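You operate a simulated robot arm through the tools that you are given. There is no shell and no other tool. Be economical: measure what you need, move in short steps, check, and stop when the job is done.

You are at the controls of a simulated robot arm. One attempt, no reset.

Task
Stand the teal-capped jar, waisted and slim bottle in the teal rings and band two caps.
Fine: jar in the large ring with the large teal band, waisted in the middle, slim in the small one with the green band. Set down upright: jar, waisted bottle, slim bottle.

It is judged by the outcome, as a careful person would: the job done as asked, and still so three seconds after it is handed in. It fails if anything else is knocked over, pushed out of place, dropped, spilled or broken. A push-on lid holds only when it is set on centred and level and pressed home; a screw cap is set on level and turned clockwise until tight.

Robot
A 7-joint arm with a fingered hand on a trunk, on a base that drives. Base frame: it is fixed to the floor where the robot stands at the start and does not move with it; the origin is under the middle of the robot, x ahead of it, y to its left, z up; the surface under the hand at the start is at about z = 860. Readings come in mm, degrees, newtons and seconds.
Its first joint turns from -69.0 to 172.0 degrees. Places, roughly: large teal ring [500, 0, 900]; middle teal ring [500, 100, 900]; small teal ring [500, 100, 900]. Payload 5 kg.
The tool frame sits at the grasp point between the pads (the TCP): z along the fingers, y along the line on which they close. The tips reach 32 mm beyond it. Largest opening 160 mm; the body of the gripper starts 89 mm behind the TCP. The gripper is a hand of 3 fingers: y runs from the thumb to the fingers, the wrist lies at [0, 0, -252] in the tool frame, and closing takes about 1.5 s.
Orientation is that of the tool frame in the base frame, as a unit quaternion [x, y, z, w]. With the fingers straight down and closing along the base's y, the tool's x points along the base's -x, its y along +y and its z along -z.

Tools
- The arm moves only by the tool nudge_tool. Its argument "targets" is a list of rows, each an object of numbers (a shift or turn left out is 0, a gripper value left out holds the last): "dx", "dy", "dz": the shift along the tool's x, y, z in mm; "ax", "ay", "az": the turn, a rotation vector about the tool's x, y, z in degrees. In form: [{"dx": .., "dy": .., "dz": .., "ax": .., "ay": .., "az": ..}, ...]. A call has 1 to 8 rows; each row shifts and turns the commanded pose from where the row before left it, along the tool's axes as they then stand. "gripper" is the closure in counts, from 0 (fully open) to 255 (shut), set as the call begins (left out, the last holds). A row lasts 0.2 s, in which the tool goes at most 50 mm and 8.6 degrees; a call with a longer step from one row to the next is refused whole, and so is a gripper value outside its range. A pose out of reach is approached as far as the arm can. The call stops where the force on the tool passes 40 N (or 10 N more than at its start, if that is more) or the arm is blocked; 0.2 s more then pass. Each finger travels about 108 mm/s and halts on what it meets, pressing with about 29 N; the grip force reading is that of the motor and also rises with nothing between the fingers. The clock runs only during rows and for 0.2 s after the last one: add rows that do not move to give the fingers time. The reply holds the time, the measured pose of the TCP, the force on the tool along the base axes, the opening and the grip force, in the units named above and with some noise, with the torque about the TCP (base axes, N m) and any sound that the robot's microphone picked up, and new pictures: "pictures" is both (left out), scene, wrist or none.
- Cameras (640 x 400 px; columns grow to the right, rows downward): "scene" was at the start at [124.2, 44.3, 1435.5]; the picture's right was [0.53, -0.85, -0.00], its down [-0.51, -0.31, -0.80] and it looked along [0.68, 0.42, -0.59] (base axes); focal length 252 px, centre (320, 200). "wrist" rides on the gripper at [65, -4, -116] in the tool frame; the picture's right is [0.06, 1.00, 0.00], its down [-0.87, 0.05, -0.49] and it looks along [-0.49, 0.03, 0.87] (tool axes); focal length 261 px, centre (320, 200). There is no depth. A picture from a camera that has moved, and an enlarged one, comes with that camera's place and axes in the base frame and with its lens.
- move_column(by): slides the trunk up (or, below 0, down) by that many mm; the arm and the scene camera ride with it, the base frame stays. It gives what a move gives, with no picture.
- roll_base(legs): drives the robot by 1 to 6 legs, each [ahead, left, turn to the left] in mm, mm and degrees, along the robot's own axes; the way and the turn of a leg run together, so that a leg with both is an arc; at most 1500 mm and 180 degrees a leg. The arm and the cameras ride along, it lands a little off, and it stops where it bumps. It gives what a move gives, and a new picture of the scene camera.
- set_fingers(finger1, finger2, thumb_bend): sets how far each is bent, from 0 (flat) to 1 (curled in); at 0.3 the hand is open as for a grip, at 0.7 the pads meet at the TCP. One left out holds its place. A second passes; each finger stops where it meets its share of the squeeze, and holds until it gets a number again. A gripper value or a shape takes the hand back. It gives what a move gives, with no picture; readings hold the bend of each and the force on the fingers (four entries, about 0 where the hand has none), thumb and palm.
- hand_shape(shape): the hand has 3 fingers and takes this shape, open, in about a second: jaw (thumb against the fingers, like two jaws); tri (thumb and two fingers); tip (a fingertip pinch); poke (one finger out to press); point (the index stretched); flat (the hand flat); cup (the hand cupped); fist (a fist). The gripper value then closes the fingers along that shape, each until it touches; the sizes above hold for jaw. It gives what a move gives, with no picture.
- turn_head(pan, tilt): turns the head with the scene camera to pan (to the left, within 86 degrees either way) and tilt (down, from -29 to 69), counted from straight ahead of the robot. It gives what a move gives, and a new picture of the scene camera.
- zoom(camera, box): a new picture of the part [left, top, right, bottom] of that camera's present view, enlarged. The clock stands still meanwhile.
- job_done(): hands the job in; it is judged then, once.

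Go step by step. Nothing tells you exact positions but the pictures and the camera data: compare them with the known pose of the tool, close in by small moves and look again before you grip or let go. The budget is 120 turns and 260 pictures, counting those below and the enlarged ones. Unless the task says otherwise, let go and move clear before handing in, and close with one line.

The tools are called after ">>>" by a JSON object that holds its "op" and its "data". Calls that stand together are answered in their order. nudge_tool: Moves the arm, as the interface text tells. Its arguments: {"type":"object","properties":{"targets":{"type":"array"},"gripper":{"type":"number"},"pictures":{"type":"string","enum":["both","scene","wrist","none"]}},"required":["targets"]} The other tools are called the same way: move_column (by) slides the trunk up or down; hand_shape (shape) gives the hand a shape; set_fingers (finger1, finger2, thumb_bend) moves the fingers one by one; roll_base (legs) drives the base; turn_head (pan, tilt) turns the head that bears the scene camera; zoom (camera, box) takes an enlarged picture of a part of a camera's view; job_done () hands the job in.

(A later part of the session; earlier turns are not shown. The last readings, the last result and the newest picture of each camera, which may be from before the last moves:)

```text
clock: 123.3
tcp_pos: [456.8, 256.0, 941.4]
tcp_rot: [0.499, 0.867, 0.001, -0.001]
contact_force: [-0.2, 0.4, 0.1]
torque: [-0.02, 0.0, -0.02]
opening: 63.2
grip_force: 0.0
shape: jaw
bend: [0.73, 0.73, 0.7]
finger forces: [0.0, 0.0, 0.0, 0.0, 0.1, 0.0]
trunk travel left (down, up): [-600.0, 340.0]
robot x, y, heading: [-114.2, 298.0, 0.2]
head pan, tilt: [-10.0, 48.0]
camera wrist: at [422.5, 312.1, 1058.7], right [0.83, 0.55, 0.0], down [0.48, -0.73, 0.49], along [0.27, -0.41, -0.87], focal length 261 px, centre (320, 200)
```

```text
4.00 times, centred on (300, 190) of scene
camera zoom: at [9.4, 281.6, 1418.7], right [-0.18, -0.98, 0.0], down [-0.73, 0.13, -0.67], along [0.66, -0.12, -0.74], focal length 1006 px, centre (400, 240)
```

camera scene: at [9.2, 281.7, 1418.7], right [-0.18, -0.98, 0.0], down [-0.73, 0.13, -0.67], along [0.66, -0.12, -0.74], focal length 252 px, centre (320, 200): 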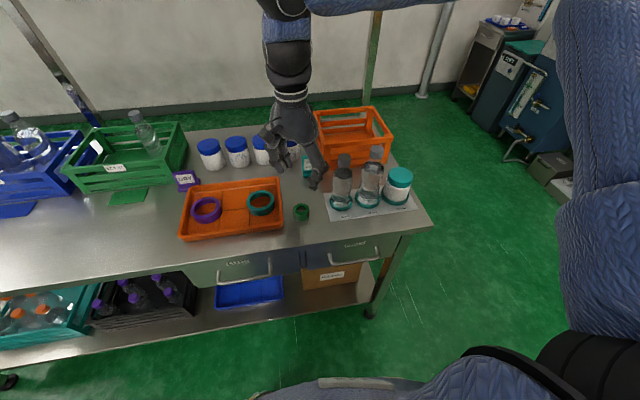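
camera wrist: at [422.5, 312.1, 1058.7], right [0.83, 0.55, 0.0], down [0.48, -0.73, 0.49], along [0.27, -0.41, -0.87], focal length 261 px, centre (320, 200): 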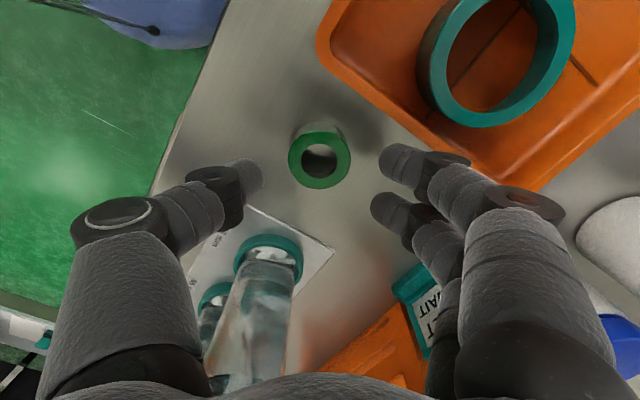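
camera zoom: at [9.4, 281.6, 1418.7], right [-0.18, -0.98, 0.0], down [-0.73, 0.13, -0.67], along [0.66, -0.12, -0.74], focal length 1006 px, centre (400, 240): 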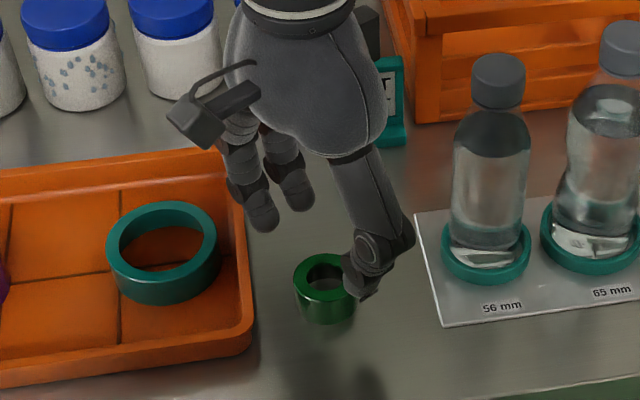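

Centred. I'll lower to 899 and close.

>>> {"op": "nudge_tool", "data": {"targets": [{"dz": 20}, {"dz": 14}, {"dz": 8}, {}], "pictures": "none"}}

>>> {"op": "nudge_tool", "data": {"targets": [{}, {}, {}, {}, {}, {}], "gripper": 255, "pictures": "wrist"}}

>>> {"op": "zoom", "data": {"camera": "scene", "box": [250, 140, 350, 240]}}

```text
clock: 124.3
tcp_pos: [457.8, 255.6, 900.6]
tcp_rot: [0.499, 0.867, 0.0, 0.0]
contact_force: [-0.7, -0.4, 0.7]
torque: [0.03, 0.02, 0.01]
opening: 63.2
grip_force: 0.2
shape: jaw
bend: [0.73, 0.73, 0.7]
finger forces: [0.0, 0.0, 0.0, 0.0, 0.0, 0.0]
trunk travel left (down, up): [-600.0, 340.0]
robot x, y, heading: [-119.2, 295.6, -0.2]
head pan, tilt: [-10.0, 48.0]
```

```text
clock: 125.7
tcp_pos: [458.2, 255.7, 900.0]
tcp_rot: [0.499, 0.866, 0.0, 0.0]
contact_force: [-0.4, 0.3, -1.4]
torque: [-0.01, -0.03, -0.04]
opening: 36.8
grip_force: 29.0
shape: jaw
bend: [0.73, 0.73, 0.7]
finger forces: [12.7, 13.4, 0.1, 0.0, 26.2, 0.0]
trunk travel left (down, up): [-600.0, 340.0]
robot x, y, heading: [-122.4, 297.9, -0.1]
head pan, tilt: [-10.0, 48.0]
camera wrist: at [423.0, 311.3, 1016.3], right [0.83, 0.55, 0.0], down [0.48, -0.72, 0.49], along [0.27, -0.41, -0.87], focal length 261 px, centre (320, 200)
```

wrist: 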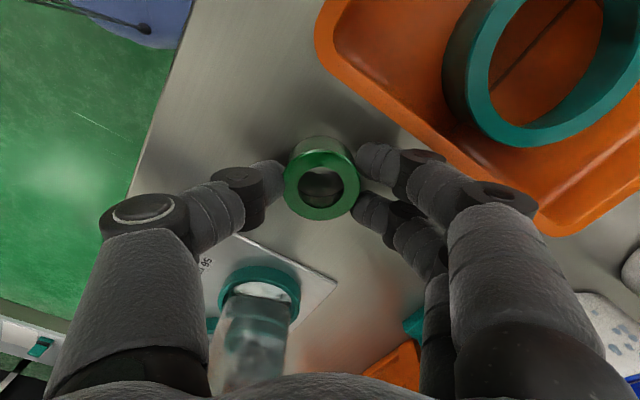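

```text
4.00 times, centred on (300, 190) of scene
camera zoom: at [9.1, 281.8, 1418.7], right [-0.18, -0.98, 0.0], down [-0.73, 0.13, -0.67], along [0.66, -0.12, -0.74], focal length 1006 px, centre (400, 240)
```

zoom: 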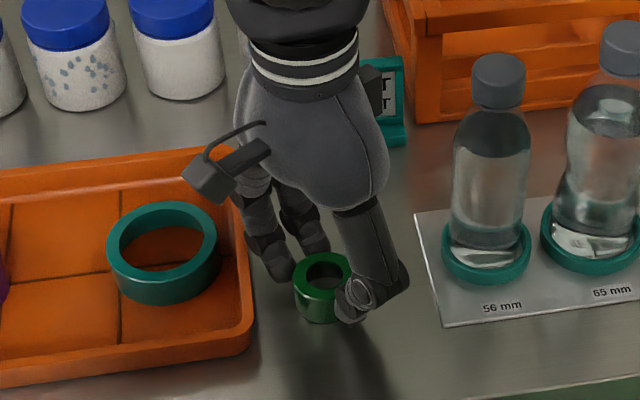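

Gripped. I'll lift it and check level and the bore.

>>> {"op": "nudge_tool", "data": {"targets": [{"dz": -15}, {"dz": -35}, {"dz": -45}, {"dz": -45}, {"dz": -45}, {}], "pictures": "none"}}

>>> {"op": "zoom", "data": {"camera": "wrist", "box": [260, 110, 388, 240]}}

>>> {"op": "zoom", "data": {"camera": "scene", "box": [270, 80, 370, 180]}}

```text
clock: 127.1
tcp_pos: [457.4, 253.0, 1083.2]
tcp_rot: [0.499, 0.866, 0.0, -0.001]
contact_force: [0.1, 0.3, 0.5]
torque: [0.0, -0.01, -0.02]
opening: 36.7
grip_force: 28.8
shape: jaw
bend: [0.73, 0.73, 0.7]
finger forces: [12.9, 13.5, 0.0, 0.1, 26.2, 0.1]
trunk travel left (down, up): [-600.0, 340.0]
robot x, y, heading: [-118.3, 300.4, -0.1]
head pan, tilt: [-10.0, 48.0]
```

```text
3.08 times, centred on (324, 175) of wrist
camera zoom: at [423.0, 308.7, 1198.4], right [0.83, 0.55, 0.0], down [0.48, -0.73, 0.49], along [0.27, -0.41, -0.87], focal length 802 px, centre (308, 277)
```

zoom: 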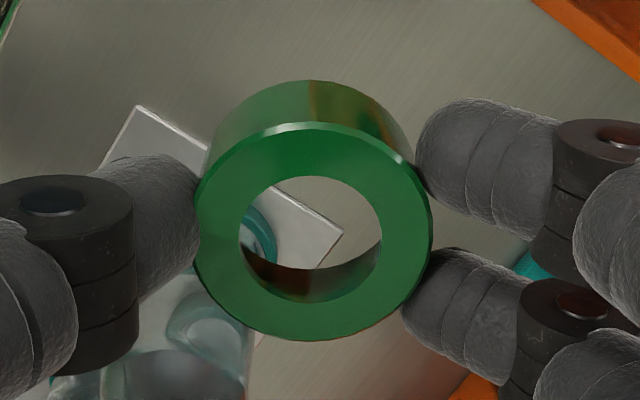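

```text
4.00 times, centred on (320, 130) of scene
camera zoom: at [10.2, 281.5, 1418.6], right [-0.18, -0.98, 0.0], down [-0.73, 0.13, -0.67], along [0.66, -0.12, -0.74], focal length 1006 px, centre (320, 480)
```

zoom: 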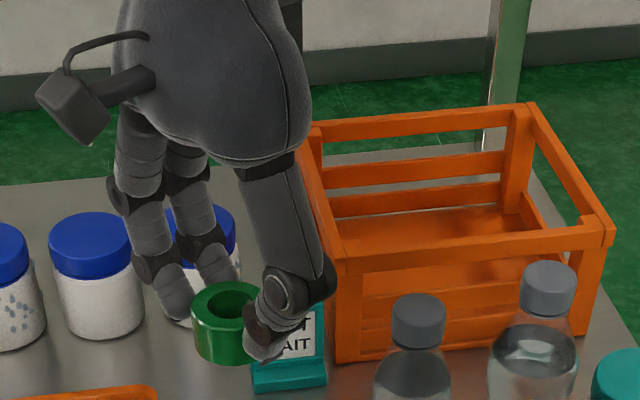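

The band is level and has a small bore on top with a wider recess below, so it sits on the cap like a push-on cover. Next I'll hover over the slim bottle's cap.

>>> {"op": "nudge_tool", "data": {"targets": [{"dz": -30}, {"dx": -36.8, "dy": -14.2}, {"dx": -36.8, "dy": -14.2}, {"dx": -36.8, "dy": -14.2}, {}], "pictures": "both"}}

>>> {"op": "zoom", "data": {"camera": "wrist", "box": [240, 80, 400, 240]}}

>>> {"op": "zoom", "data": {"camera": "scene", "box": [300, 120, 380, 200]}}

```text
clock: 128.3
tcp_pos: [478.2, 138.9, 1114.0]
tcp_rot: [0.499, 0.867, 0.001, -0.001]
contact_force: [-0.2, -0.1, 0.9]
torque: [-0.06, 0.01, 0.01]
opening: 36.5
grip_force: 28.8
shape: jaw
bend: [0.73, 0.73, 0.7]
finger forces: [13.0, 13.6, 0.0, 0.0, 26.2, 0.0]
trunk travel left (down, up): [-600.0, 340.0]
robot x, y, heading: [-117.9, 296.3, -0.2]
head pan, tilt: [-10.0, 48.0]
camera scene: at [9.3, 283.2, 1418.8], right [-0.18, -0.98, 0.0], down [-0.73, 0.13, -0.67], along [0.66, -0.12, -0.74], focal length 252 px, centre (320, 200)
camera wrist: at [442.6, 194.1, 1230.1], right [0.83, 0.55, 0.0], down [0.48, -0.72, 0.49], along [0.27, -0.41, -0.87], focal length 261 px, centre (320, 200)
```

scene: 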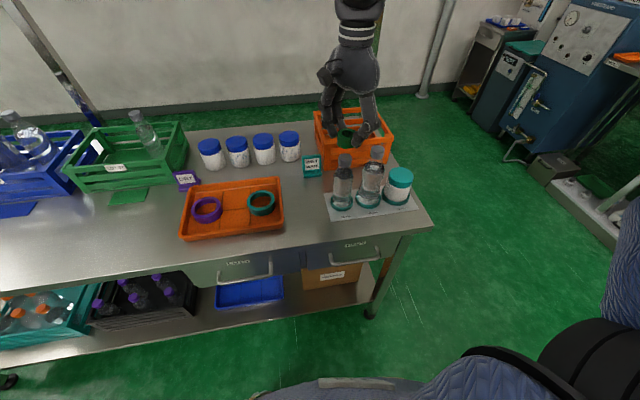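
wrist: 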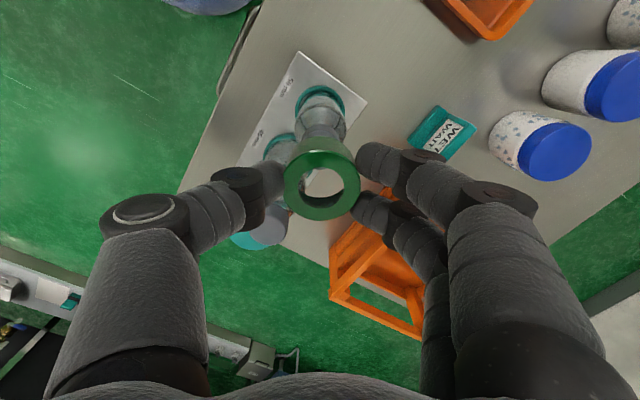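

```text
2.50 times, centred on (320, 160) of wrist
camera zoom: at [442.6, 194.1, 1230.1], right [0.83, 0.55, 0.0], down [0.48, -0.72, 0.49], along [0.27, -0.41, -0.87], focal length 652 px, centre (320, 300)
```

zoom: 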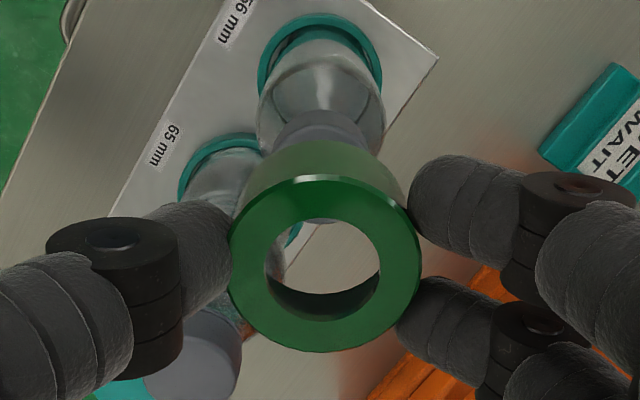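

```text
5.00 times, centred on (340, 160) of scene
camera zoom: at [9.3, 283.2, 1418.8], right [-0.18, -0.98, 0.0], down [-0.73, 0.13, -0.67], along [0.66, -0.12, -0.74], focal length 1258 px, centre (220, 400)
```

zoom: 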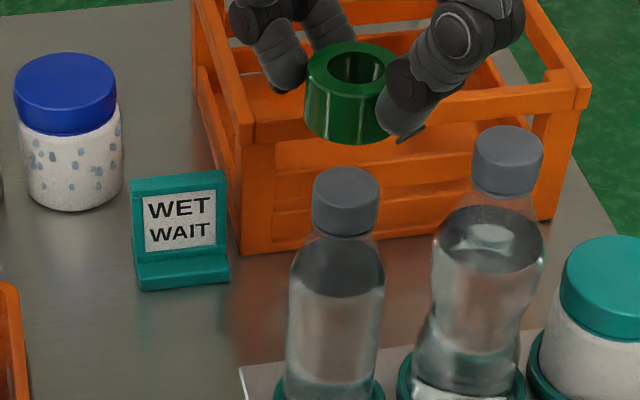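

The two views agree that the band must shift about -2.7 mm in tool x and -1.8 mm in y. I'll move, and lower to just above the cap.

>>> {"op": "nudge_tool", "data": {"targets": [{"dx": -2.7, "dy": -1.8}, {"dz": 15}, {"dz": 12}, {}], "pictures": "none"}}

>>> {"op": "zoom", "data": {"camera": "wrist", "box": [260, 110, 380, 230]}}

>>> {"op": "zoom", "data": {"camera": "scene", "box": [310, 130, 370, 190]}}

```text
clock: 129.3
tcp_pos: [477.0, 135.5, 1088.8]
tcp_rot: [0.499, 0.866, 0.0, 0.0]
contact_force: [0.0, -0.4, -0.6]
torque: [0.01, 0.01, 0.05]
opening: 36.7
grip_force: 29.4
shape: jaw
bend: [0.73, 0.73, 0.7]
finger forces: [12.9, 13.6, 0.0, 0.1, 26.2, 0.1]
trunk travel left (down, up): [-600.0, 340.0]
robot x, y, heading: [-116.9, 296.2, -0.3]
head pan, tilt: [-10.0, 48.0]
```

```text
3.33 times, centred on (320, 170) of wrist
camera zoom: at [441.3, 191.2, 1204.1], right [0.83, 0.55, 0.0], down [0.48, -0.72, 0.49], along [0.27, -0.41, -0.87], focal length 869 px, centre (320, 300)
```

zoom: 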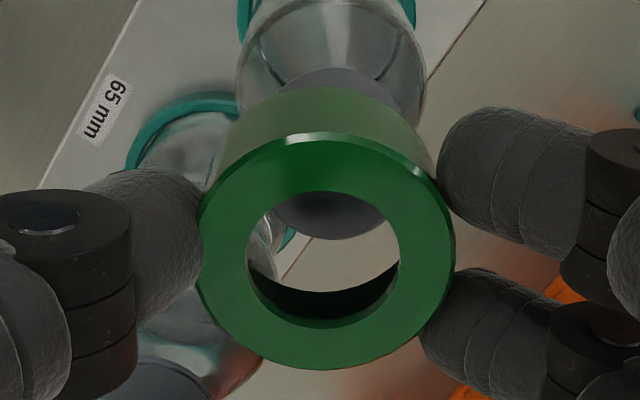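

```text
6.67 times, centred on (340, 160) of scene
camera zoom: at [9.0, 281.7, 1418.7], right [-0.18, -0.98, 0.0], down [-0.73, 0.13, -0.67], along [0.66, -0.12, -0.74], focal length 1677 px, centre (187, 467)
```

zoom: 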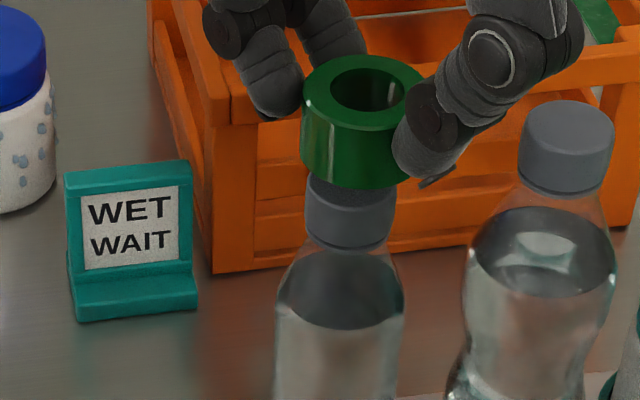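

From the view through the bore, the cap lies about -2 mm in x and +2 mm in y from the band. I'll correct and recheck just above the cap.

>>> {"op": "nudge_tool", "data": {"targets": [{"dx": -2.2, "dy": 2}, {"dz": 5}, {}], "pictures": "none"}}

>>> {"op": "zoom", "data": {"camera": "wrist", "box": [260, 110, 380, 230]}}

>>> {"op": "zoom", "data": {"camera": "scene", "box": [310, 130, 370, 190]}}

```text
clock: 130.1
tcp_pos: [477.4, 135.3, 1082.8]
tcp_rot: [0.499, 0.866, 0.0, 0.0]
contact_force: [0.6, -0.5, 0.5]
torque: [0.01, 0.01, 0.03]
opening: 36.9
grip_force: 29.5
shape: jaw
bend: [0.73, 0.73, 0.7]
finger forces: [12.9, 13.6, 0.0, 0.0, 26.2, 0.1]
trunk travel left (down, up): [-600.0, 340.0]
robot x, y, heading: [-118.2, 297.0, -0.6]
head pan, tilt: [-10.0, 48.0]
```

```text
3.33 times, centred on (320, 170) of wrist
camera zoom: at [443.3, 190.3, 1199.3], right [0.83, 0.55, 0.0], down [0.48, -0.72, 0.49], along [0.27, -0.41, -0.87], focal length 869 px, centre (320, 300)
```

zoom: 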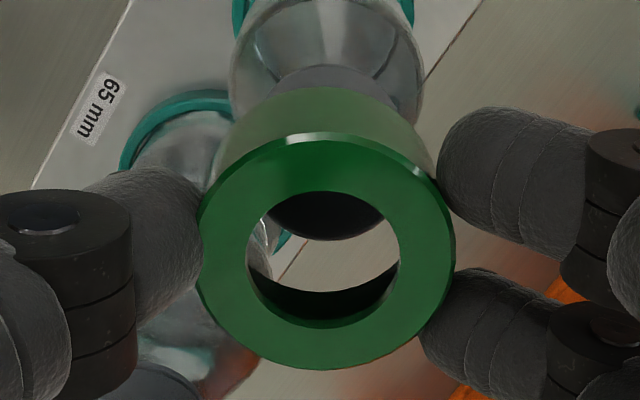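

```text
6.67 times, centred on (340, 160) of scene
camera zoom: at [8.9, 281.8, 1418.8], right [-0.18, -0.98, 0.0], down [-0.73, 0.13, -0.67], along [0.66, -0.12, -0.74], focal length 1677 px, centre (187, 467)
```

zoom: 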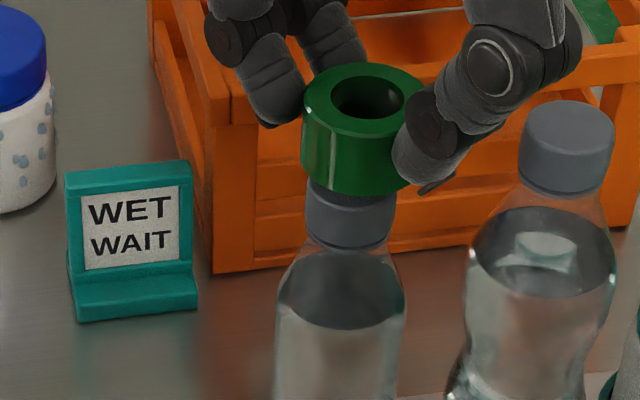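

Concentric within about 1 mm in both views. I'll lower gently onto the cap.

>>> {"op": "nudge_tool", "data": {"targets": [{"dy": 0.4, "dz": 3}, {"dz": 3}, {"dz": 3}, {}], "pictures": "none"}}

>>> {"op": "zoom", "data": {"camera": "scene", "box": [310, 130, 370, 190]}}

>>> {"op": "zoom", "data": {"camera": "wrist", "box": [260, 110, 380, 230]}}

```text
clock: 131.1
tcp_pos: [478.8, 134.7, 1074.1]
tcp_rot: [0.499, 0.866, 0.0, 0.001]
contact_force: [0.3, 0.1, -0.5]
torque: [0.02, 0.02, 0.0]
opening: 36.7
grip_force: 28.9
shape: jaw
bend: [0.73, 0.73, 0.7]
finger forces: [12.8, 13.6, 0.0, 0.1, 26.2, 0.0]
trunk travel left (down, up): [-600.0, 340.0]
robot x, y, heading: [-122.9, 298.8, -0.3]
head pan, tilt: [-10.0, 48.0]
```

```text
6.67 times, centred on (340, 160) of scene
camera zoom: at [9.0, 281.8, 1418.7], right [-0.18, -0.98, 0.0], down [-0.73, 0.13, -0.67], along [0.66, -0.12, -0.74], focal length 1677 px, centre (187, 467)
```

zoom: 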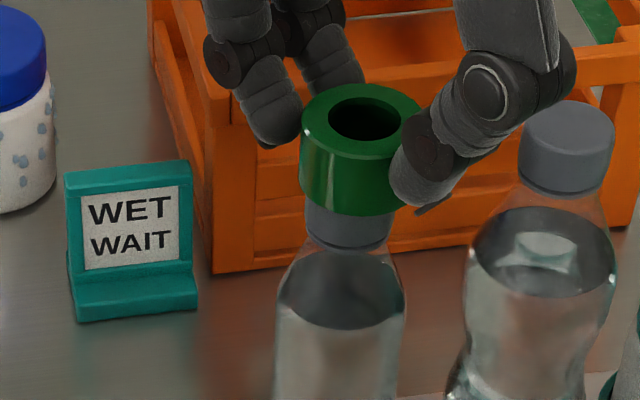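

```text
3.33 times, centred on (320, 170) of wrist
camera zoom: at [443.2, 190.6, 1190.3], right [0.83, 0.55, 0.0], down [0.48, -0.72, 0.49], along [0.27, -0.41, -0.87], focal length 869 px, centre (320, 300)
```

zoom: 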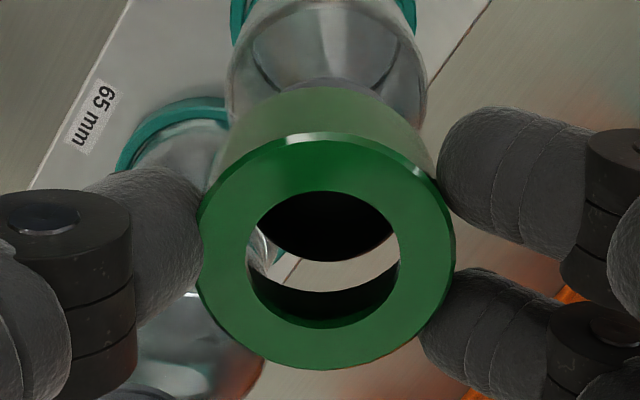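

No contact yet. The cap sits about 1.5 mm toward +y within the bore, so I'll adjust and go on down.

>>> {"op": "nudge_tool", "data": {"targets": [{"dy": 1.5}, {"dz": 2}, {"dz": 2}, {"dz": 2}, {}], "pictures": "none"}}

>>> {"op": "zoom", "data": {"camera": "scene", "box": [310, 130, 370, 190]}}

>>> {"op": "zoom", "data": {"camera": "wrist", "box": [260, 110, 380, 230]}}

```text
clock: 132.3
tcp_pos: [480.3, 136.2, 1069.9]
tcp_rot: [0.499, 0.867, 0.0, 0.0]
contact_force: [0.7, 0.3, 0.5]
torque: [0.01, -0.05, 0.03]
opening: 36.8
grip_force: 29.3
shape: jaw
bend: [0.73, 0.73, 0.7]
finger forces: [12.9, 13.6, 0.1, 0.0, 26.2, 0.0]
trunk travel left (down, up): [-600.0, 340.0]
robot x, y, heading: [-118.7, 299.4, -0.3]
head pan, tilt: [-10.0, 48.0]
```

```text
6.67 times, centred on (340, 160) of scene
camera zoom: at [9.0, 281.8, 1418.7], right [-0.18, -0.98, 0.0], down [-0.73, 0.13, -0.67], along [0.66, -0.12, -0.74], focal length 1677 px, centre (187, 467)
```

zoom: 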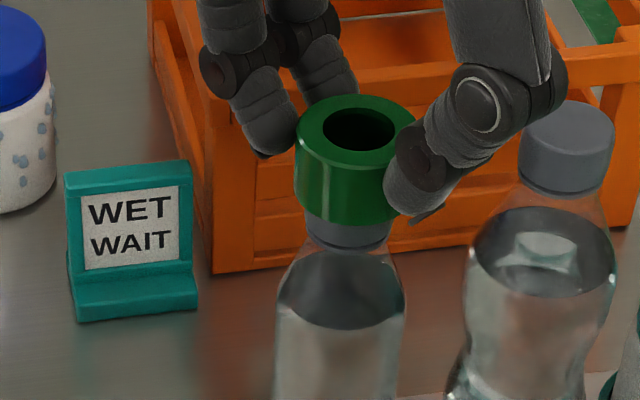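

```text
3.33 times, centred on (320, 170) of wrist
camera zoom: at [444.9, 191.7, 1184.8], right [0.83, 0.55, 0.0], down [0.48, -0.72, 0.49], along [0.27, -0.41, -0.87], focal length 869 px, centre (320, 300)
```

zoom: 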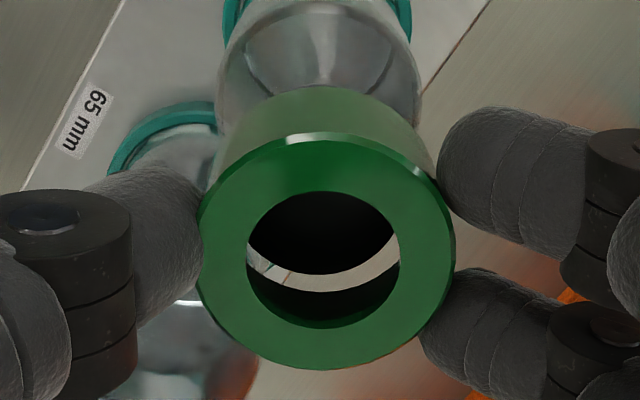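

A slight overshoot, so I'll move back 1 mm in y and lower until contact.

>>> {"op": "nudge_tool", "data": {"targets": [{"dy": -1.0}, {"dz": 2}, {"dz": 2}, {}], "pictures": "none"}}

>>> {"op": "zoom", "data": {"camera": "scene", "box": [310, 130, 370, 190]}}

>>> {"op": "zoom", "data": {"camera": "wrist", "box": [260, 110, 380, 230]}}

```text
clock: 133.3
tcp_pos: [479.8, 135.8, 1064.8]
tcp_rot: [0.499, 0.867, 0.0, -0.001]
contact_force: [-0.1, 0.7, -0.1]
torque: [0.03, 0.0, -0.02]
opening: 36.7
grip_force: 29.0
shape: jaw
bend: [0.73, 0.73, 0.7]
finger forces: [13.0, 13.6, 0.1, 0.1, 26.2, 0.0]
trunk travel left (down, up): [-600.0, 340.0]
robot x, y, heading: [-118.2, 297.2, -0.2]
head pan, tilt: [-10.0, 48.0]
```

```text
6.67 times, centred on (340, 160) of scene
camera zoom: at [9.1, 281.8, 1418.7], right [-0.18, -0.98, 0.0], down [-0.73, 0.13, -0.67], along [0.66, -0.12, -0.74], focal length 1677 px, centre (187, 467)
```

zoom: 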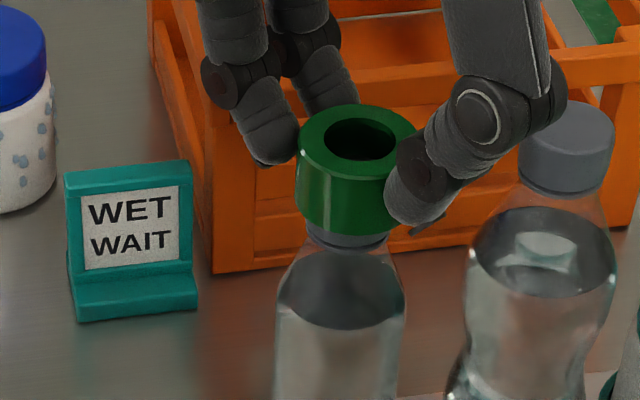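

```text
3.33 times, centred on (320, 170) of wrist
camera zoom: at [444.7, 191.1, 1180.3], right [0.83, 0.55, 0.0], down [0.48, -0.72, 0.49], along [0.27, -0.41, -0.87], focal length 869 px, centre (320, 300)
```

zoom: 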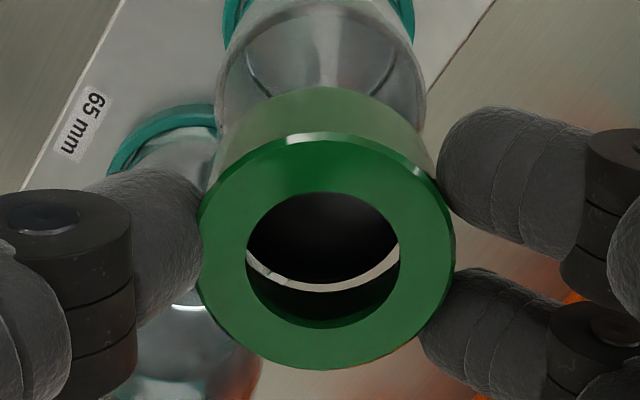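

No resistance, and the cap is entering the recess. I'll continue down.

>>> {"op": "nudge_tool", "data": {"targets": [{"dz": 2}, {"dz": 2}, {"dz": 2}, {}], "pictures": "none"}}

>>> {"op": "zoom", "data": {"camera": "scene", "box": [310, 130, 370, 190]}}

>>> {"op": "zoom", "data": {"camera": "wrist", "box": [260, 110, 380, 230]}}

```text
clock: 134.3
tcp_pos: [478.8, 135.7, 1057.8]
tcp_rot: [0.499, 0.867, -0.002, -0.001]
contact_force: [-0.2, -0.1, 0.7]
torque: [0.01, -0.01, -0.05]
opening: 36.7
grip_force: 29.2
shape: jaw
bend: [0.73, 0.73, 0.7]
finger forces: [13.0, 13.6, 0.0, 0.0, 26.1, 0.0]
trunk travel left (down, up): [-600.0, 340.0]
robot x, y, heading: [-119.6, 295.8, 0.0]
head pan, tilt: [-10.0, 48.0]
```

```text
6.67 times, centred on (340, 160) of scene
camera zoom: at [9.0, 281.8, 1418.7], right [-0.18, -0.98, 0.0], down [-0.73, 0.13, -0.67], along [0.66, -0.12, -0.74], focal length 1677 px, centre (187, 467)
```

zoom: 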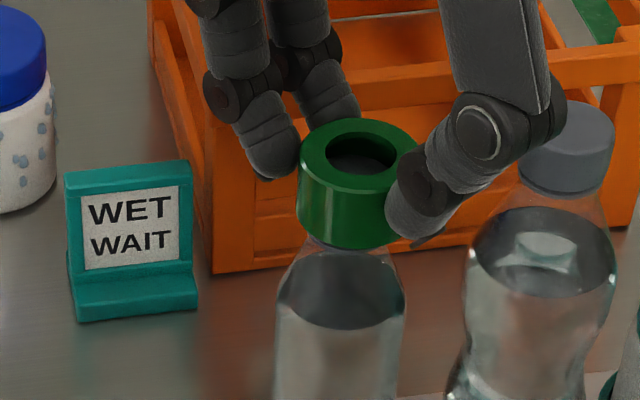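

```text
3.33 times, centred on (320, 170) of wrist
camera zoom: at [444.2, 190.4, 1174.4], right [0.83, 0.55, 0.0], down [0.48, -0.72, 0.49], along [0.27, -0.41, -0.87], focal length 869 px, centre (320, 300)
```

zoom: 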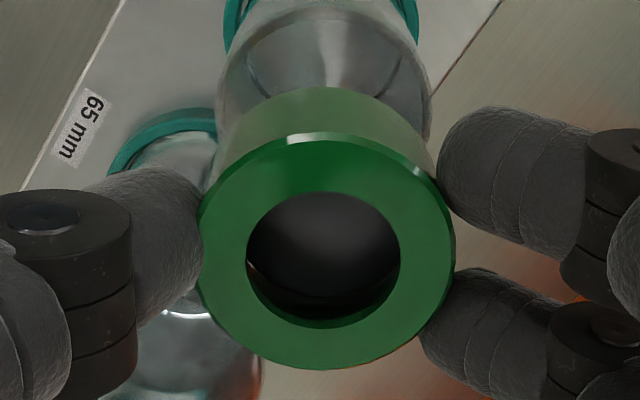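

The cap fills the bore with no side force. I'll continue until it seats.

>>> {"op": "nudge_tool", "data": {"targets": [{"dz": 1.5}, {"dz": 1.5}, {"dz": 1.5}, {}], "pictures": "none"}}

>>> {"op": "nudge_tool", "data": {"targets": [{"dz": 1.5}, {"dz": 1.5}, {"dz": 1.5}, {}], "pictures": "none"}}

>>> {"op": "zoom", "data": {"camera": "scene", "box": [310, 130, 370, 190]}}

```text
clock: 135.3
tcp_pos: [479.1, 135.9, 1054.0]
tcp_rot: [0.499, 0.867, 0.001, 0.001]
contact_force: [-0.6, -0.8, -0.1]
torque: [0.01, 0.0, -0.03]
opening: 37.0
grip_force: 28.6
shape: jaw
bend: [0.73, 0.73, 0.7]
finger forces: [12.9, 13.6, 0.0, 0.1, 26.2, 0.0]
trunk travel left (down, up): [-600.0, 340.0]
robot x, y, heading: [-116.1, 295.9, -0.2]
head pan, tilt: [-10.0, 48.0]
```

```text
clock: 136.3
tcp_pos: [480.9, 135.3, 1048.7]
tcp_rot: [0.499, 0.867, -0.001, 0.001]
contact_force: [0.5, -0.4, 6.1]
torque: [0.05, -0.06, 0.0]
opening: 36.9
grip_force: 29.3
shape: jaw
bend: [0.73, 0.73, 0.7]
finger forces: [13.5, 14.1, 0.0, 0.0, 27.5, 0.0]
trunk travel left (down, up): [-600.0, 340.0]
robot x, y, heading: [-113.4, 293.2, -0.4]
head pan, tilt: [-10.0, 48.0]
```

```text
6.67 times, centred on (340, 160) of scene
camera zoom: at [8.7, 281.8, 1418.9], right [-0.18, -0.98, 0.0], down [-0.73, 0.13, -0.67], along [0.66, -0.12, -0.74], focal length 1677 px, centre (187, 467)
```

zoom: 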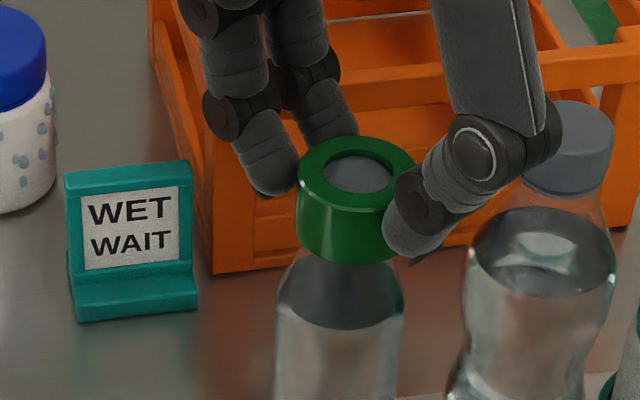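

Seating contact has begun at 6 N. I'll press down more to bring it home.

>>> {"op": "nudge_tool", "data": {"targets": [{"dz": 1.5}, {"dz": 1.5}, {}], "pictures": "none"}}

>>> {"op": "zoom", "data": {"camera": "scene", "box": [310, 130, 370, 190]}}

```text
clock: 137.1
tcp_pos: [477.9, 136.5, 1048.8]
tcp_rot: [0.499, 0.867, 0.002, 0.001]
contact_force: [1.3, -1.3, 32.0]
torque: [-0.06, -0.07, 0.04]
opening: 38.4
grip_force: 29.4
shape: jaw
bend: [0.74, 0.74, 0.71]
finger forces: [16.5, 17.9, 0.0, 0.1, 34.6, 0.0]
trunk travel left (down, up): [-600.0, 340.0]
robot x, y, heading: [-120.5, 300.3, -0.1]
head pan, tilt: [-10.0, 48.0]
```

```text
6.67 times, centred on (340, 160) of scene
camera zoom: at [7.3, 282.0, 1419.2], right [-0.18, -0.98, 0.0], down [-0.73, 0.13, -0.67], along [0.66, -0.12, -0.74], focal length 1677 px, centre (187, 467)
```

zoom: 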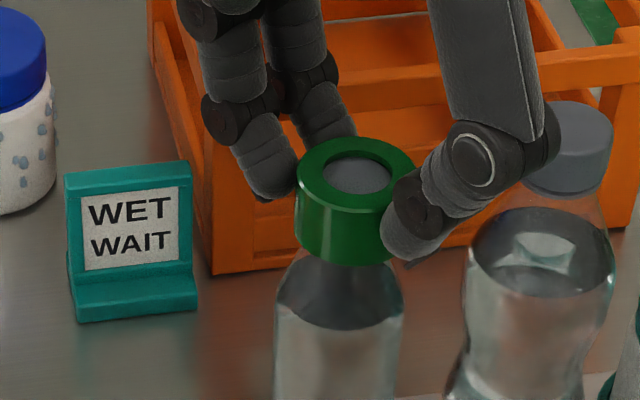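

Firmly seated at 32 N and level. I'll open and rise.

>>> {"op": "nudge_tool", "data": {"targets": [{}, {}, {}, {}], "gripper": 130, "pictures": "none"}}

>>> {"op": "nudge_tool", "data": {"targets": [{"dz": -15}, {"dz": -35}, {"dz": -40}, {}], "pictures": "none"}}

>>> {"op": "zoom", "data": {"camera": "scene", "box": [310, 120, 430, 220]}}

>>> {"op": "zoom", "data": {"camera": "scene", "box": [220, 160, 300, 240]}}

```text
clock: 138.1
tcp_pos: [479.4, 134.4, 1046.7]
tcp_rot: [0.5, 0.866, -0.001, 0.0]
contact_force: [-0.6, -0.3, -1.2]
torque: [-0.03, -0.02, 0.01]
opening: 77.6
grip_force: 0.1
shape: jaw
bend: [0.73, 0.73, 0.7]
finger forces: [0.1, 0.0, 0.0, 0.0, 0.0, 0.0]
trunk travel left (down, up): [-600.0, 340.0]
robot x, y, heading: [-117.9, 296.9, -0.2]
head pan, tilt: [-10.0, 48.0]
```

```text
clock: 139.1
tcp_pos: [479.9, 134.2, 1136.0]
tcp_rot: [0.5, 0.866, 0.0, -0.001]
contact_force: [-0.6, -0.1, -0.1]
torque: [-0.02, 0.0, 0.05]
opening: 77.6
grip_force: 0.1
shape: jaw
bend: [0.73, 0.73, 0.7]
finger forces: [0.0, 0.0, 0.1, 0.0, 0.0, 0.1]
trunk travel left (down, up): [-600.0, 340.0]
robot x, y, heading: [-117.2, 296.5, -0.0]
head pan, tilt: [-10.0, 48.0]
```

```text
4.00 times, centred on (370, 170) of scene
camera zoom: at [9.9, 281.3, 1418.6], right [-0.18, -0.98, 0.0], down [-0.73, 0.13, -0.67], along [0.66, -0.12, -0.74], focal length 1006 px, centre (120, 320)
```

zoom: 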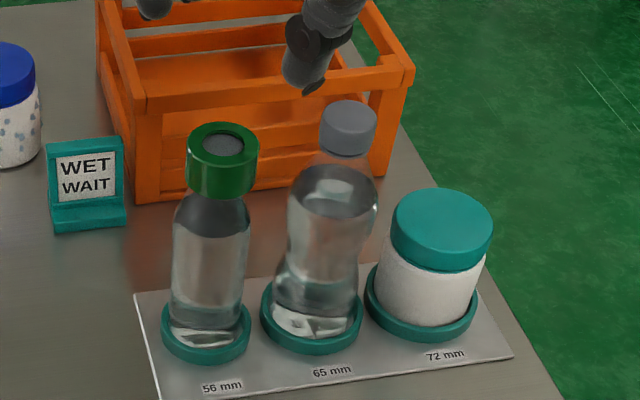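

```text
5.00 times, centred on (260, 200) of scene
camera zoom: at [9.9, 281.3, 1418.6], right [-0.18, -0.98, 0.0], down [-0.73, 0.13, -0.67], along [0.66, -0.12, -0.74], focal length 1258 px, centre (620, 200)
```

zoom: 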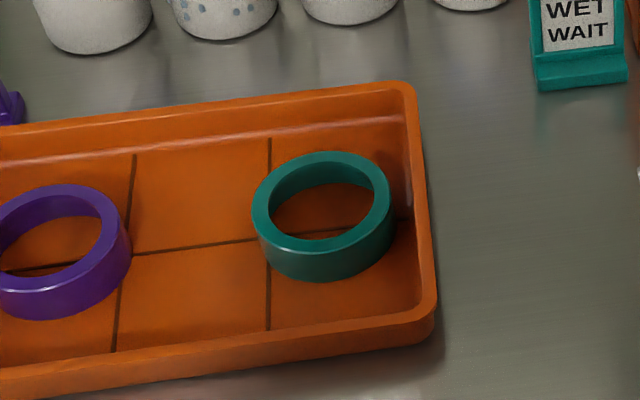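

The green band is on squarely. Next is the teal band, centred near (507, 363), diameter about 79 mm, in the tray. I'll move over it.

>>> {"op": "nudge_tool", "data": {"targets": [{"dx": 37, "dy": 27.6}, {"dx": 37, "dy": 27.6}, {"dx": 37, "dy": 27.6}, {"dx": 37, "dy": 27.6}, {"dx": 37, "dy": 27.6}, {"dz": 45}, {"dz": 45}, {}], "gripper": 110, "pictures": "wrist"}}

```text
clock: 140.9
tcp_pos: [504.5, 364.1, 1047.8]
tcp_rot: [0.499, 0.867, 0.0, 0.0]
contact_force: [0.1, -0.2, -0.3]
torque: [0.01, 0.0, 0.0]
opening: 90.6
grip_force: 0.0
shape: jaw
bend: [0.72, 0.72, 0.7]
finger forces: [0.0, 0.1, 0.0, 0.0, 0.0, 0.0]
trunk travel left (down, up): [-600.0, 340.0]
robot x, y, heading: [-118.5, 295.9, -0.2]
head pan, tilt: [-10.0, 48.0]
camera wrist: at [468.5, 420.2, 1162.8], right [0.83, 0.55, 0.0], down [0.48, -0.73, 0.49], along [0.27, -0.41, -0.87], focal length 261 px, centre (320, 200)
```

wrist: 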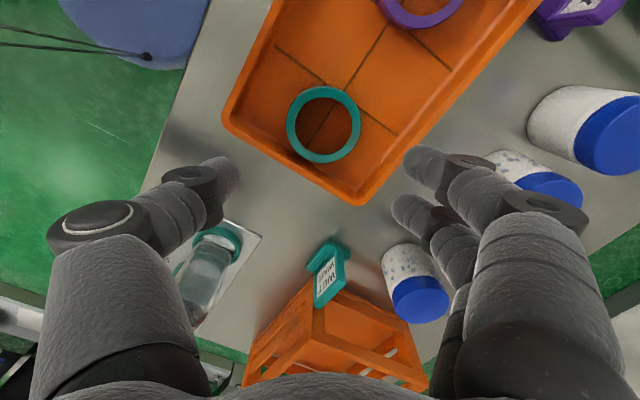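

Reachable here, and it needs +3 mm in y. I'll descend.

>>> {"op": "nudge_tool", "data": {"targets": [{"dy": 3, "dz": 20}, {"dz": 40}, {"dz": 38}, {}], "pictures": "wrist"}}

>>> {"op": "zoom", "data": {"camera": "scene", "box": [220, 150, 310, 240]}}

```text
clock: 141.9
tcp_pos: [508.7, 367.6, 948.7]
tcp_rot: [0.499, 0.866, 0.0, 0.0]
contact_force: [-0.3, -0.3, 0.6]
torque: [-0.02, -0.01, 0.02]
opening: 90.3
grip_force: 0.1
shape: jaw
bend: [0.72, 0.72, 0.7]
finger forces: [0.0, 0.0, 0.1, 0.1, 0.0, 0.0]
trunk travel left (down, up): [-600.0, 340.0]
robot x, y, heading: [-119.2, 293.8, -0.0]
head pan, tilt: [-10.0, 48.0]
camera wrist: at [472.7, 422.9, 1063.6], right [0.83, 0.55, 0.0], down [0.48, -0.72, 0.49], along [0.27, -0.41, -0.87], focal length 261 px, centre (320, 200)
```

wrist: 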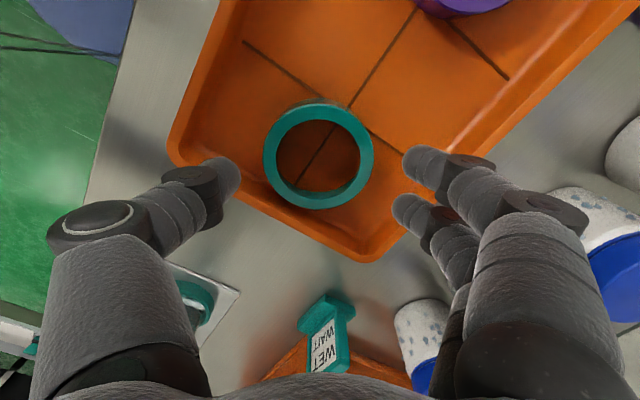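

```text
4.44 times, centred on (265, 195) of scene
camera zoom: at [8.5, 282.0, 1418.8], right [-0.18, -0.98, 0.0], down [-0.73, 0.13, -0.67], along [0.66, -0.12, -0.74], focal length 1118 px, centre (564, 222)
```

zoom: 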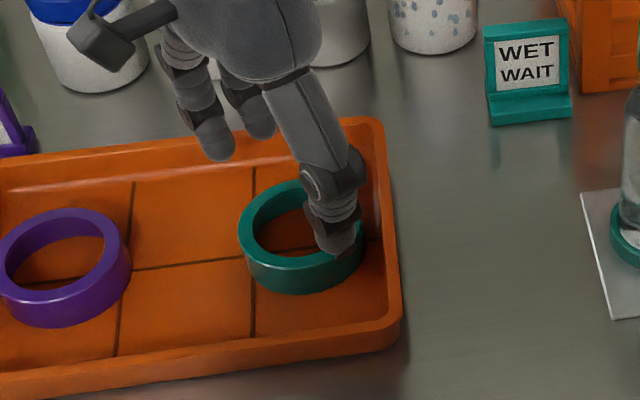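

Centred, with clearance to the tray walls. I'll lower to about 903 and close.

>>> {"op": "nudge_tool", "data": {"targets": [{"dz": 20}, {"dz": 15}, {"dz": 10}, {}], "pictures": "none"}}

>>> {"op": "zoom", "data": {"camera": "scene", "box": [220, 150, 310, 240]}}

```text
clock: 142.9
tcp_pos: [508.2, 367.3, 903.1]
tcp_rot: [0.499, 0.866, 0.0, 0.0]
contact_force: [0.5, -0.4, 0.5]
torque: [0.02, -0.02, 0.04]
opening: 90.8
grip_force: 0.1
shape: jaw
bend: [0.72, 0.72, 0.7]
finger forces: [0.0, 0.0, 0.0, 0.0, 0.1, 0.1]
trunk travel left (down, up): [-600.0, 340.0]
robot x, y, heading: [-119.4, 299.3, -0.1]
head pan, tilt: [-10.0, 48.0]
```

```text
4.44 times, centred on (265, 195) of scene
camera zoom: at [9.0, 281.9, 1418.7], right [-0.18, -0.98, 0.0], down [-0.73, 0.13, -0.67], along [0.66, -0.12, -0.74], focal length 1118 px, centre (564, 222)
```

zoom: 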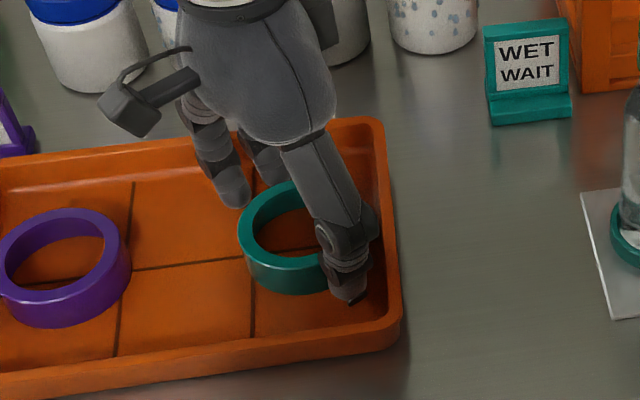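

>>> {"op": "nudge_tool", "data": {"targets": [{}, {}, {}, {}, {}, {}], "gripper": 255, "pictures": "wrist"}}

>>> {"op": "zoom", "data": {"camera": "scene", "box": [220, 150, 310, 240]}}

```text
clock: 144.3
tcp_pos: [508.5, 367.2, 903.7]
tcp_rot: [0.499, 0.867, 0.0, 0.0]
contact_force: [0.2, -0.2, 0.1]
torque: [0.01, 0.03, -0.01]
opening: 70.4
grip_force: 28.5
shape: jaw
bend: [0.73, 0.73, 0.7]
finger forces: [13.2, 13.1, 0.0, 0.0, 26.4, 0.0]
trunk travel left (down, up): [-600.0, 340.0]
robot x, y, heading: [-120.8, 297.7, -0.3]
head pan, tilt: [-10.0, 48.0]
camera wrist: at [473.3, 422.0, 1019.3], right [0.83, 0.55, 0.0], down [0.48, -0.72, 0.49], along [0.27, -0.41, -0.87], focal length 261 px, centre (320, 200)
```

wrist: 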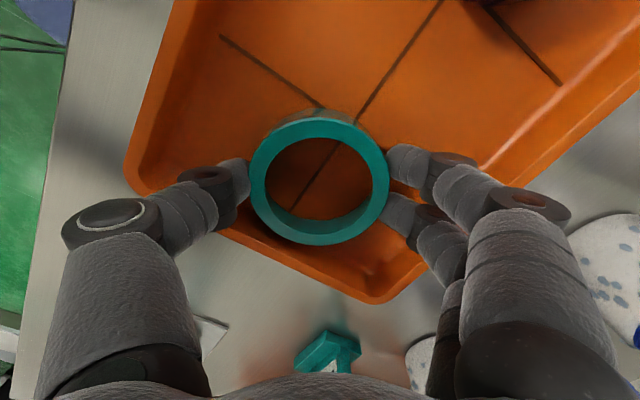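

```text
4.44 times, centred on (265, 195) of scene
camera zoom: at [9.2, 281.9, 1418.7], right [-0.18, -0.98, 0.0], down [-0.73, 0.13, -0.67], along [0.66, -0.12, -0.74], focal length 1118 px, centre (564, 222)
```

zoom: 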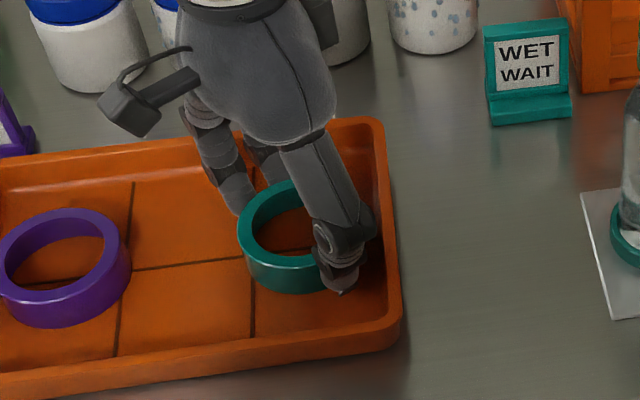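

Gripped. I'll lift and look at the bore, then carry it above the jar.

>>> {"op": "nudge_tool", "data": {"targets": [{"dz": -15}, {"dz": -35}, {"dz": -45}, {"dz": -45}, {"dz": -45}, {"dz": -45}, {}], "pictures": "none"}}

>>> {"op": "zoom", "data": {"camera": "wrist", "box": [220, 90, 420, 260]}}

>>> {"op": "zoom", "data": {"camera": "scene", "box": [210, 60, 310, 160]}}

```text
clock: 145.9
tcp_pos: [508.8, 365.2, 1132.7]
tcp_rot: [0.499, 0.866, -0.001, -0.001]
contact_force: [0.5, 0.3, 0.3]
torque: [0.01, 0.04, 0.0]
opening: 70.6
grip_force: 28.7
shape: jaw
bend: [0.73, 0.73, 0.7]
finger forces: [13.1, 13.2, 0.0, 0.0, 26.3, 0.0]
trunk travel left (down, up): [-600.0, 340.0]
robot x, y, heading: [-115.9, 294.4, -0.4]
head pan, tilt: [-10.0, 48.0]
```

```text
2.35 times, centred on (320, 175) of wrist
camera zoom: at [473.6, 420.5, 1248.8], right [0.83, 0.55, 0.0], down [0.48, -0.73, 0.49], along [0.27, -0.41, -0.87], focal length 613 px, centre (320, 259)
```

zoom: 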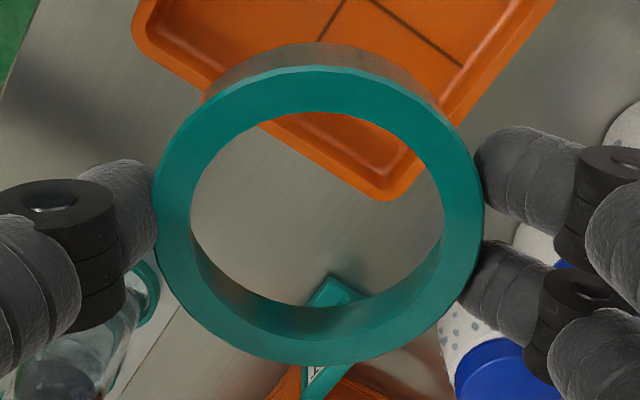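

```text
4.00 times, centred on (260, 110) of scene
camera zoom: at [10.3, 281.6, 1418.5], right [-0.18, -0.98, 0.0], down [-0.73, 0.13, -0.67], along [0.66, -0.12, -0.74], focal length 1006 px, centre (560, 560)
```

zoom: 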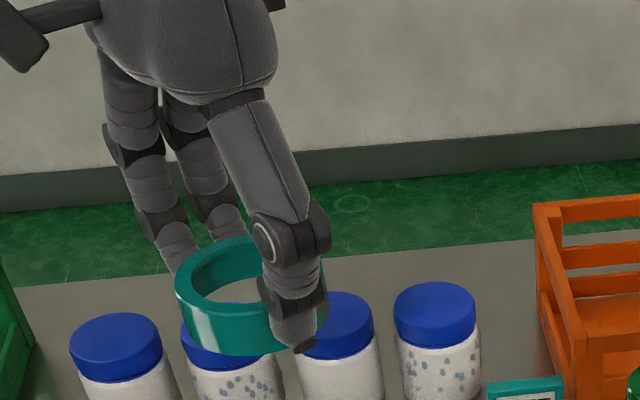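

The band is level in the hand. I'll carry it over the jar, passing above the bottles.

>>> {"op": "nudge_tool", "data": {"targets": [{"dx": -36, "dy": -25}, {"dx": -36, "dy": -25}, {"dx": -36, "dy": -25}, {"dx": -36, "dy": -25}, {"dx": -36, "dy": -25}, {"dx": -36, "dy": -25}, {"dx": -36, "dy": -25}, {"dx": -36, "dy": -25}], "pictures": "none"}}

>>> {"op": "nudge_tool", "data": {"targets": [{"dx": -36, "dy": -25}, {"az": 8.5}, {"dz": 40}, {"dz": 30}, {}], "pictures": "both"}}

>>> {"op": "zoom", "data": {"camera": "wrist", "box": [220, 70, 420, 260]}}

>>> {"op": "zoom", "data": {"camera": "scene", "box": [340, 110, 440, 210]}}

```text
clock: 147.7
tcp_pos: [480.3, 16.4, 1130.3]
tcp_rot: [0.498, 0.867, 0.001, 0.0]
contact_force: [-0.1, -1.0, 0.4]
torque: [0.06, -0.02, -0.02]
opening: 70.6
grip_force: 29.4
shape: jaw
bend: [0.73, 0.73, 0.7]
finger forces: [13.1, 13.2, 0.0, 0.0, 26.3, 0.1]
trunk travel left (down, up): [-600.0, 340.0]
robot x, y, heading: [-115.1, 298.2, -0.3]
head pan, tilt: [-10.0, 48.0]
```

```text
clock: 148.9
tcp_pos: [475.8, -26.8, 1064.4]
tcp_rot: [0.563, 0.827, 0.0, 0.0]
contact_force: [0.6, -0.2, -0.2]
torque: [0.03, 0.06, -0.01]
opening: 70.4
grip_force: 29.2
shape: jaw
bend: [0.73, 0.73, 0.7]
finger forces: [13.2, 13.1, 0.0, 0.0, 26.3, 0.0]
trunk travel left (down, up): [-600.0, 340.0]
robot x, y, heading: [-115.5, 300.4, -0.3]
head pan, tilt: [-10.0, 48.0]
camera scene: at [8.6, 281.2, 1418.8], right [-0.18, -0.98, 0.0], down [-0.73, 0.13, -0.67], along [0.66, -0.12, -0.74], focal length 252 px, centre (320, 200)
camera wrist: at [448.8, 33.8, 1179.9], right [0.91, 0.42, 0.0], down [0.37, -0.79, 0.49], along [0.21, -0.44, -0.87], focal length 261 px, centre (320, 200)
```

scene: 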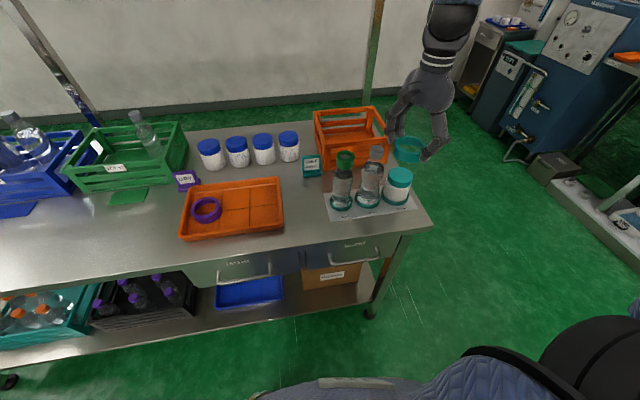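
wrist: 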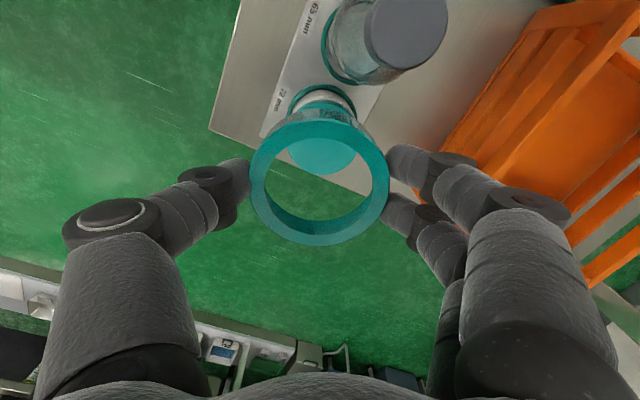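

```text
2.11 times, centred on (320, 165) of wrist
camera zoom: at [448.8, 33.8, 1179.9], right [0.91, 0.42, 0.0], down [0.37, -0.79, 0.49], along [0.21, -0.44, -0.87], focal length 549 px, centre (320, 274)
```

zoom: 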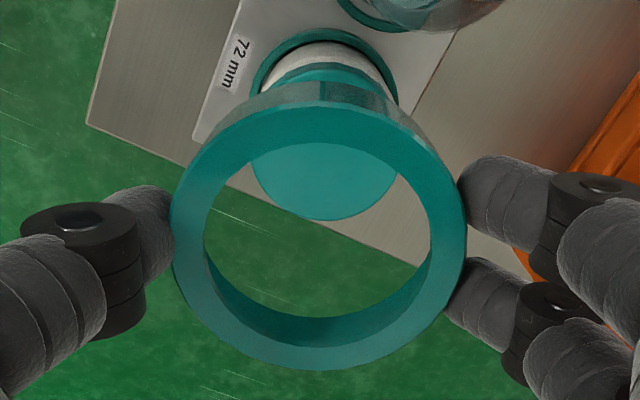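

```text
4.00 times, centred on (390, 160) of scene
camera zoom: at [8.6, 281.2, 1418.8], right [-0.18, -0.98, 0.0], down [-0.73, 0.13, -0.67], along [0.66, -0.12, -0.74], focal length 1006 px, centre (40, 360)
```

zoom: 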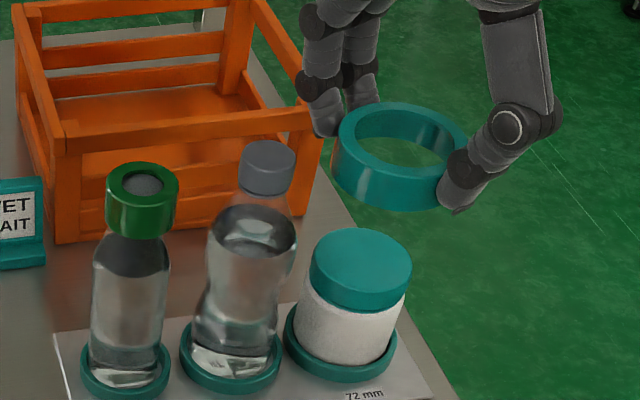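

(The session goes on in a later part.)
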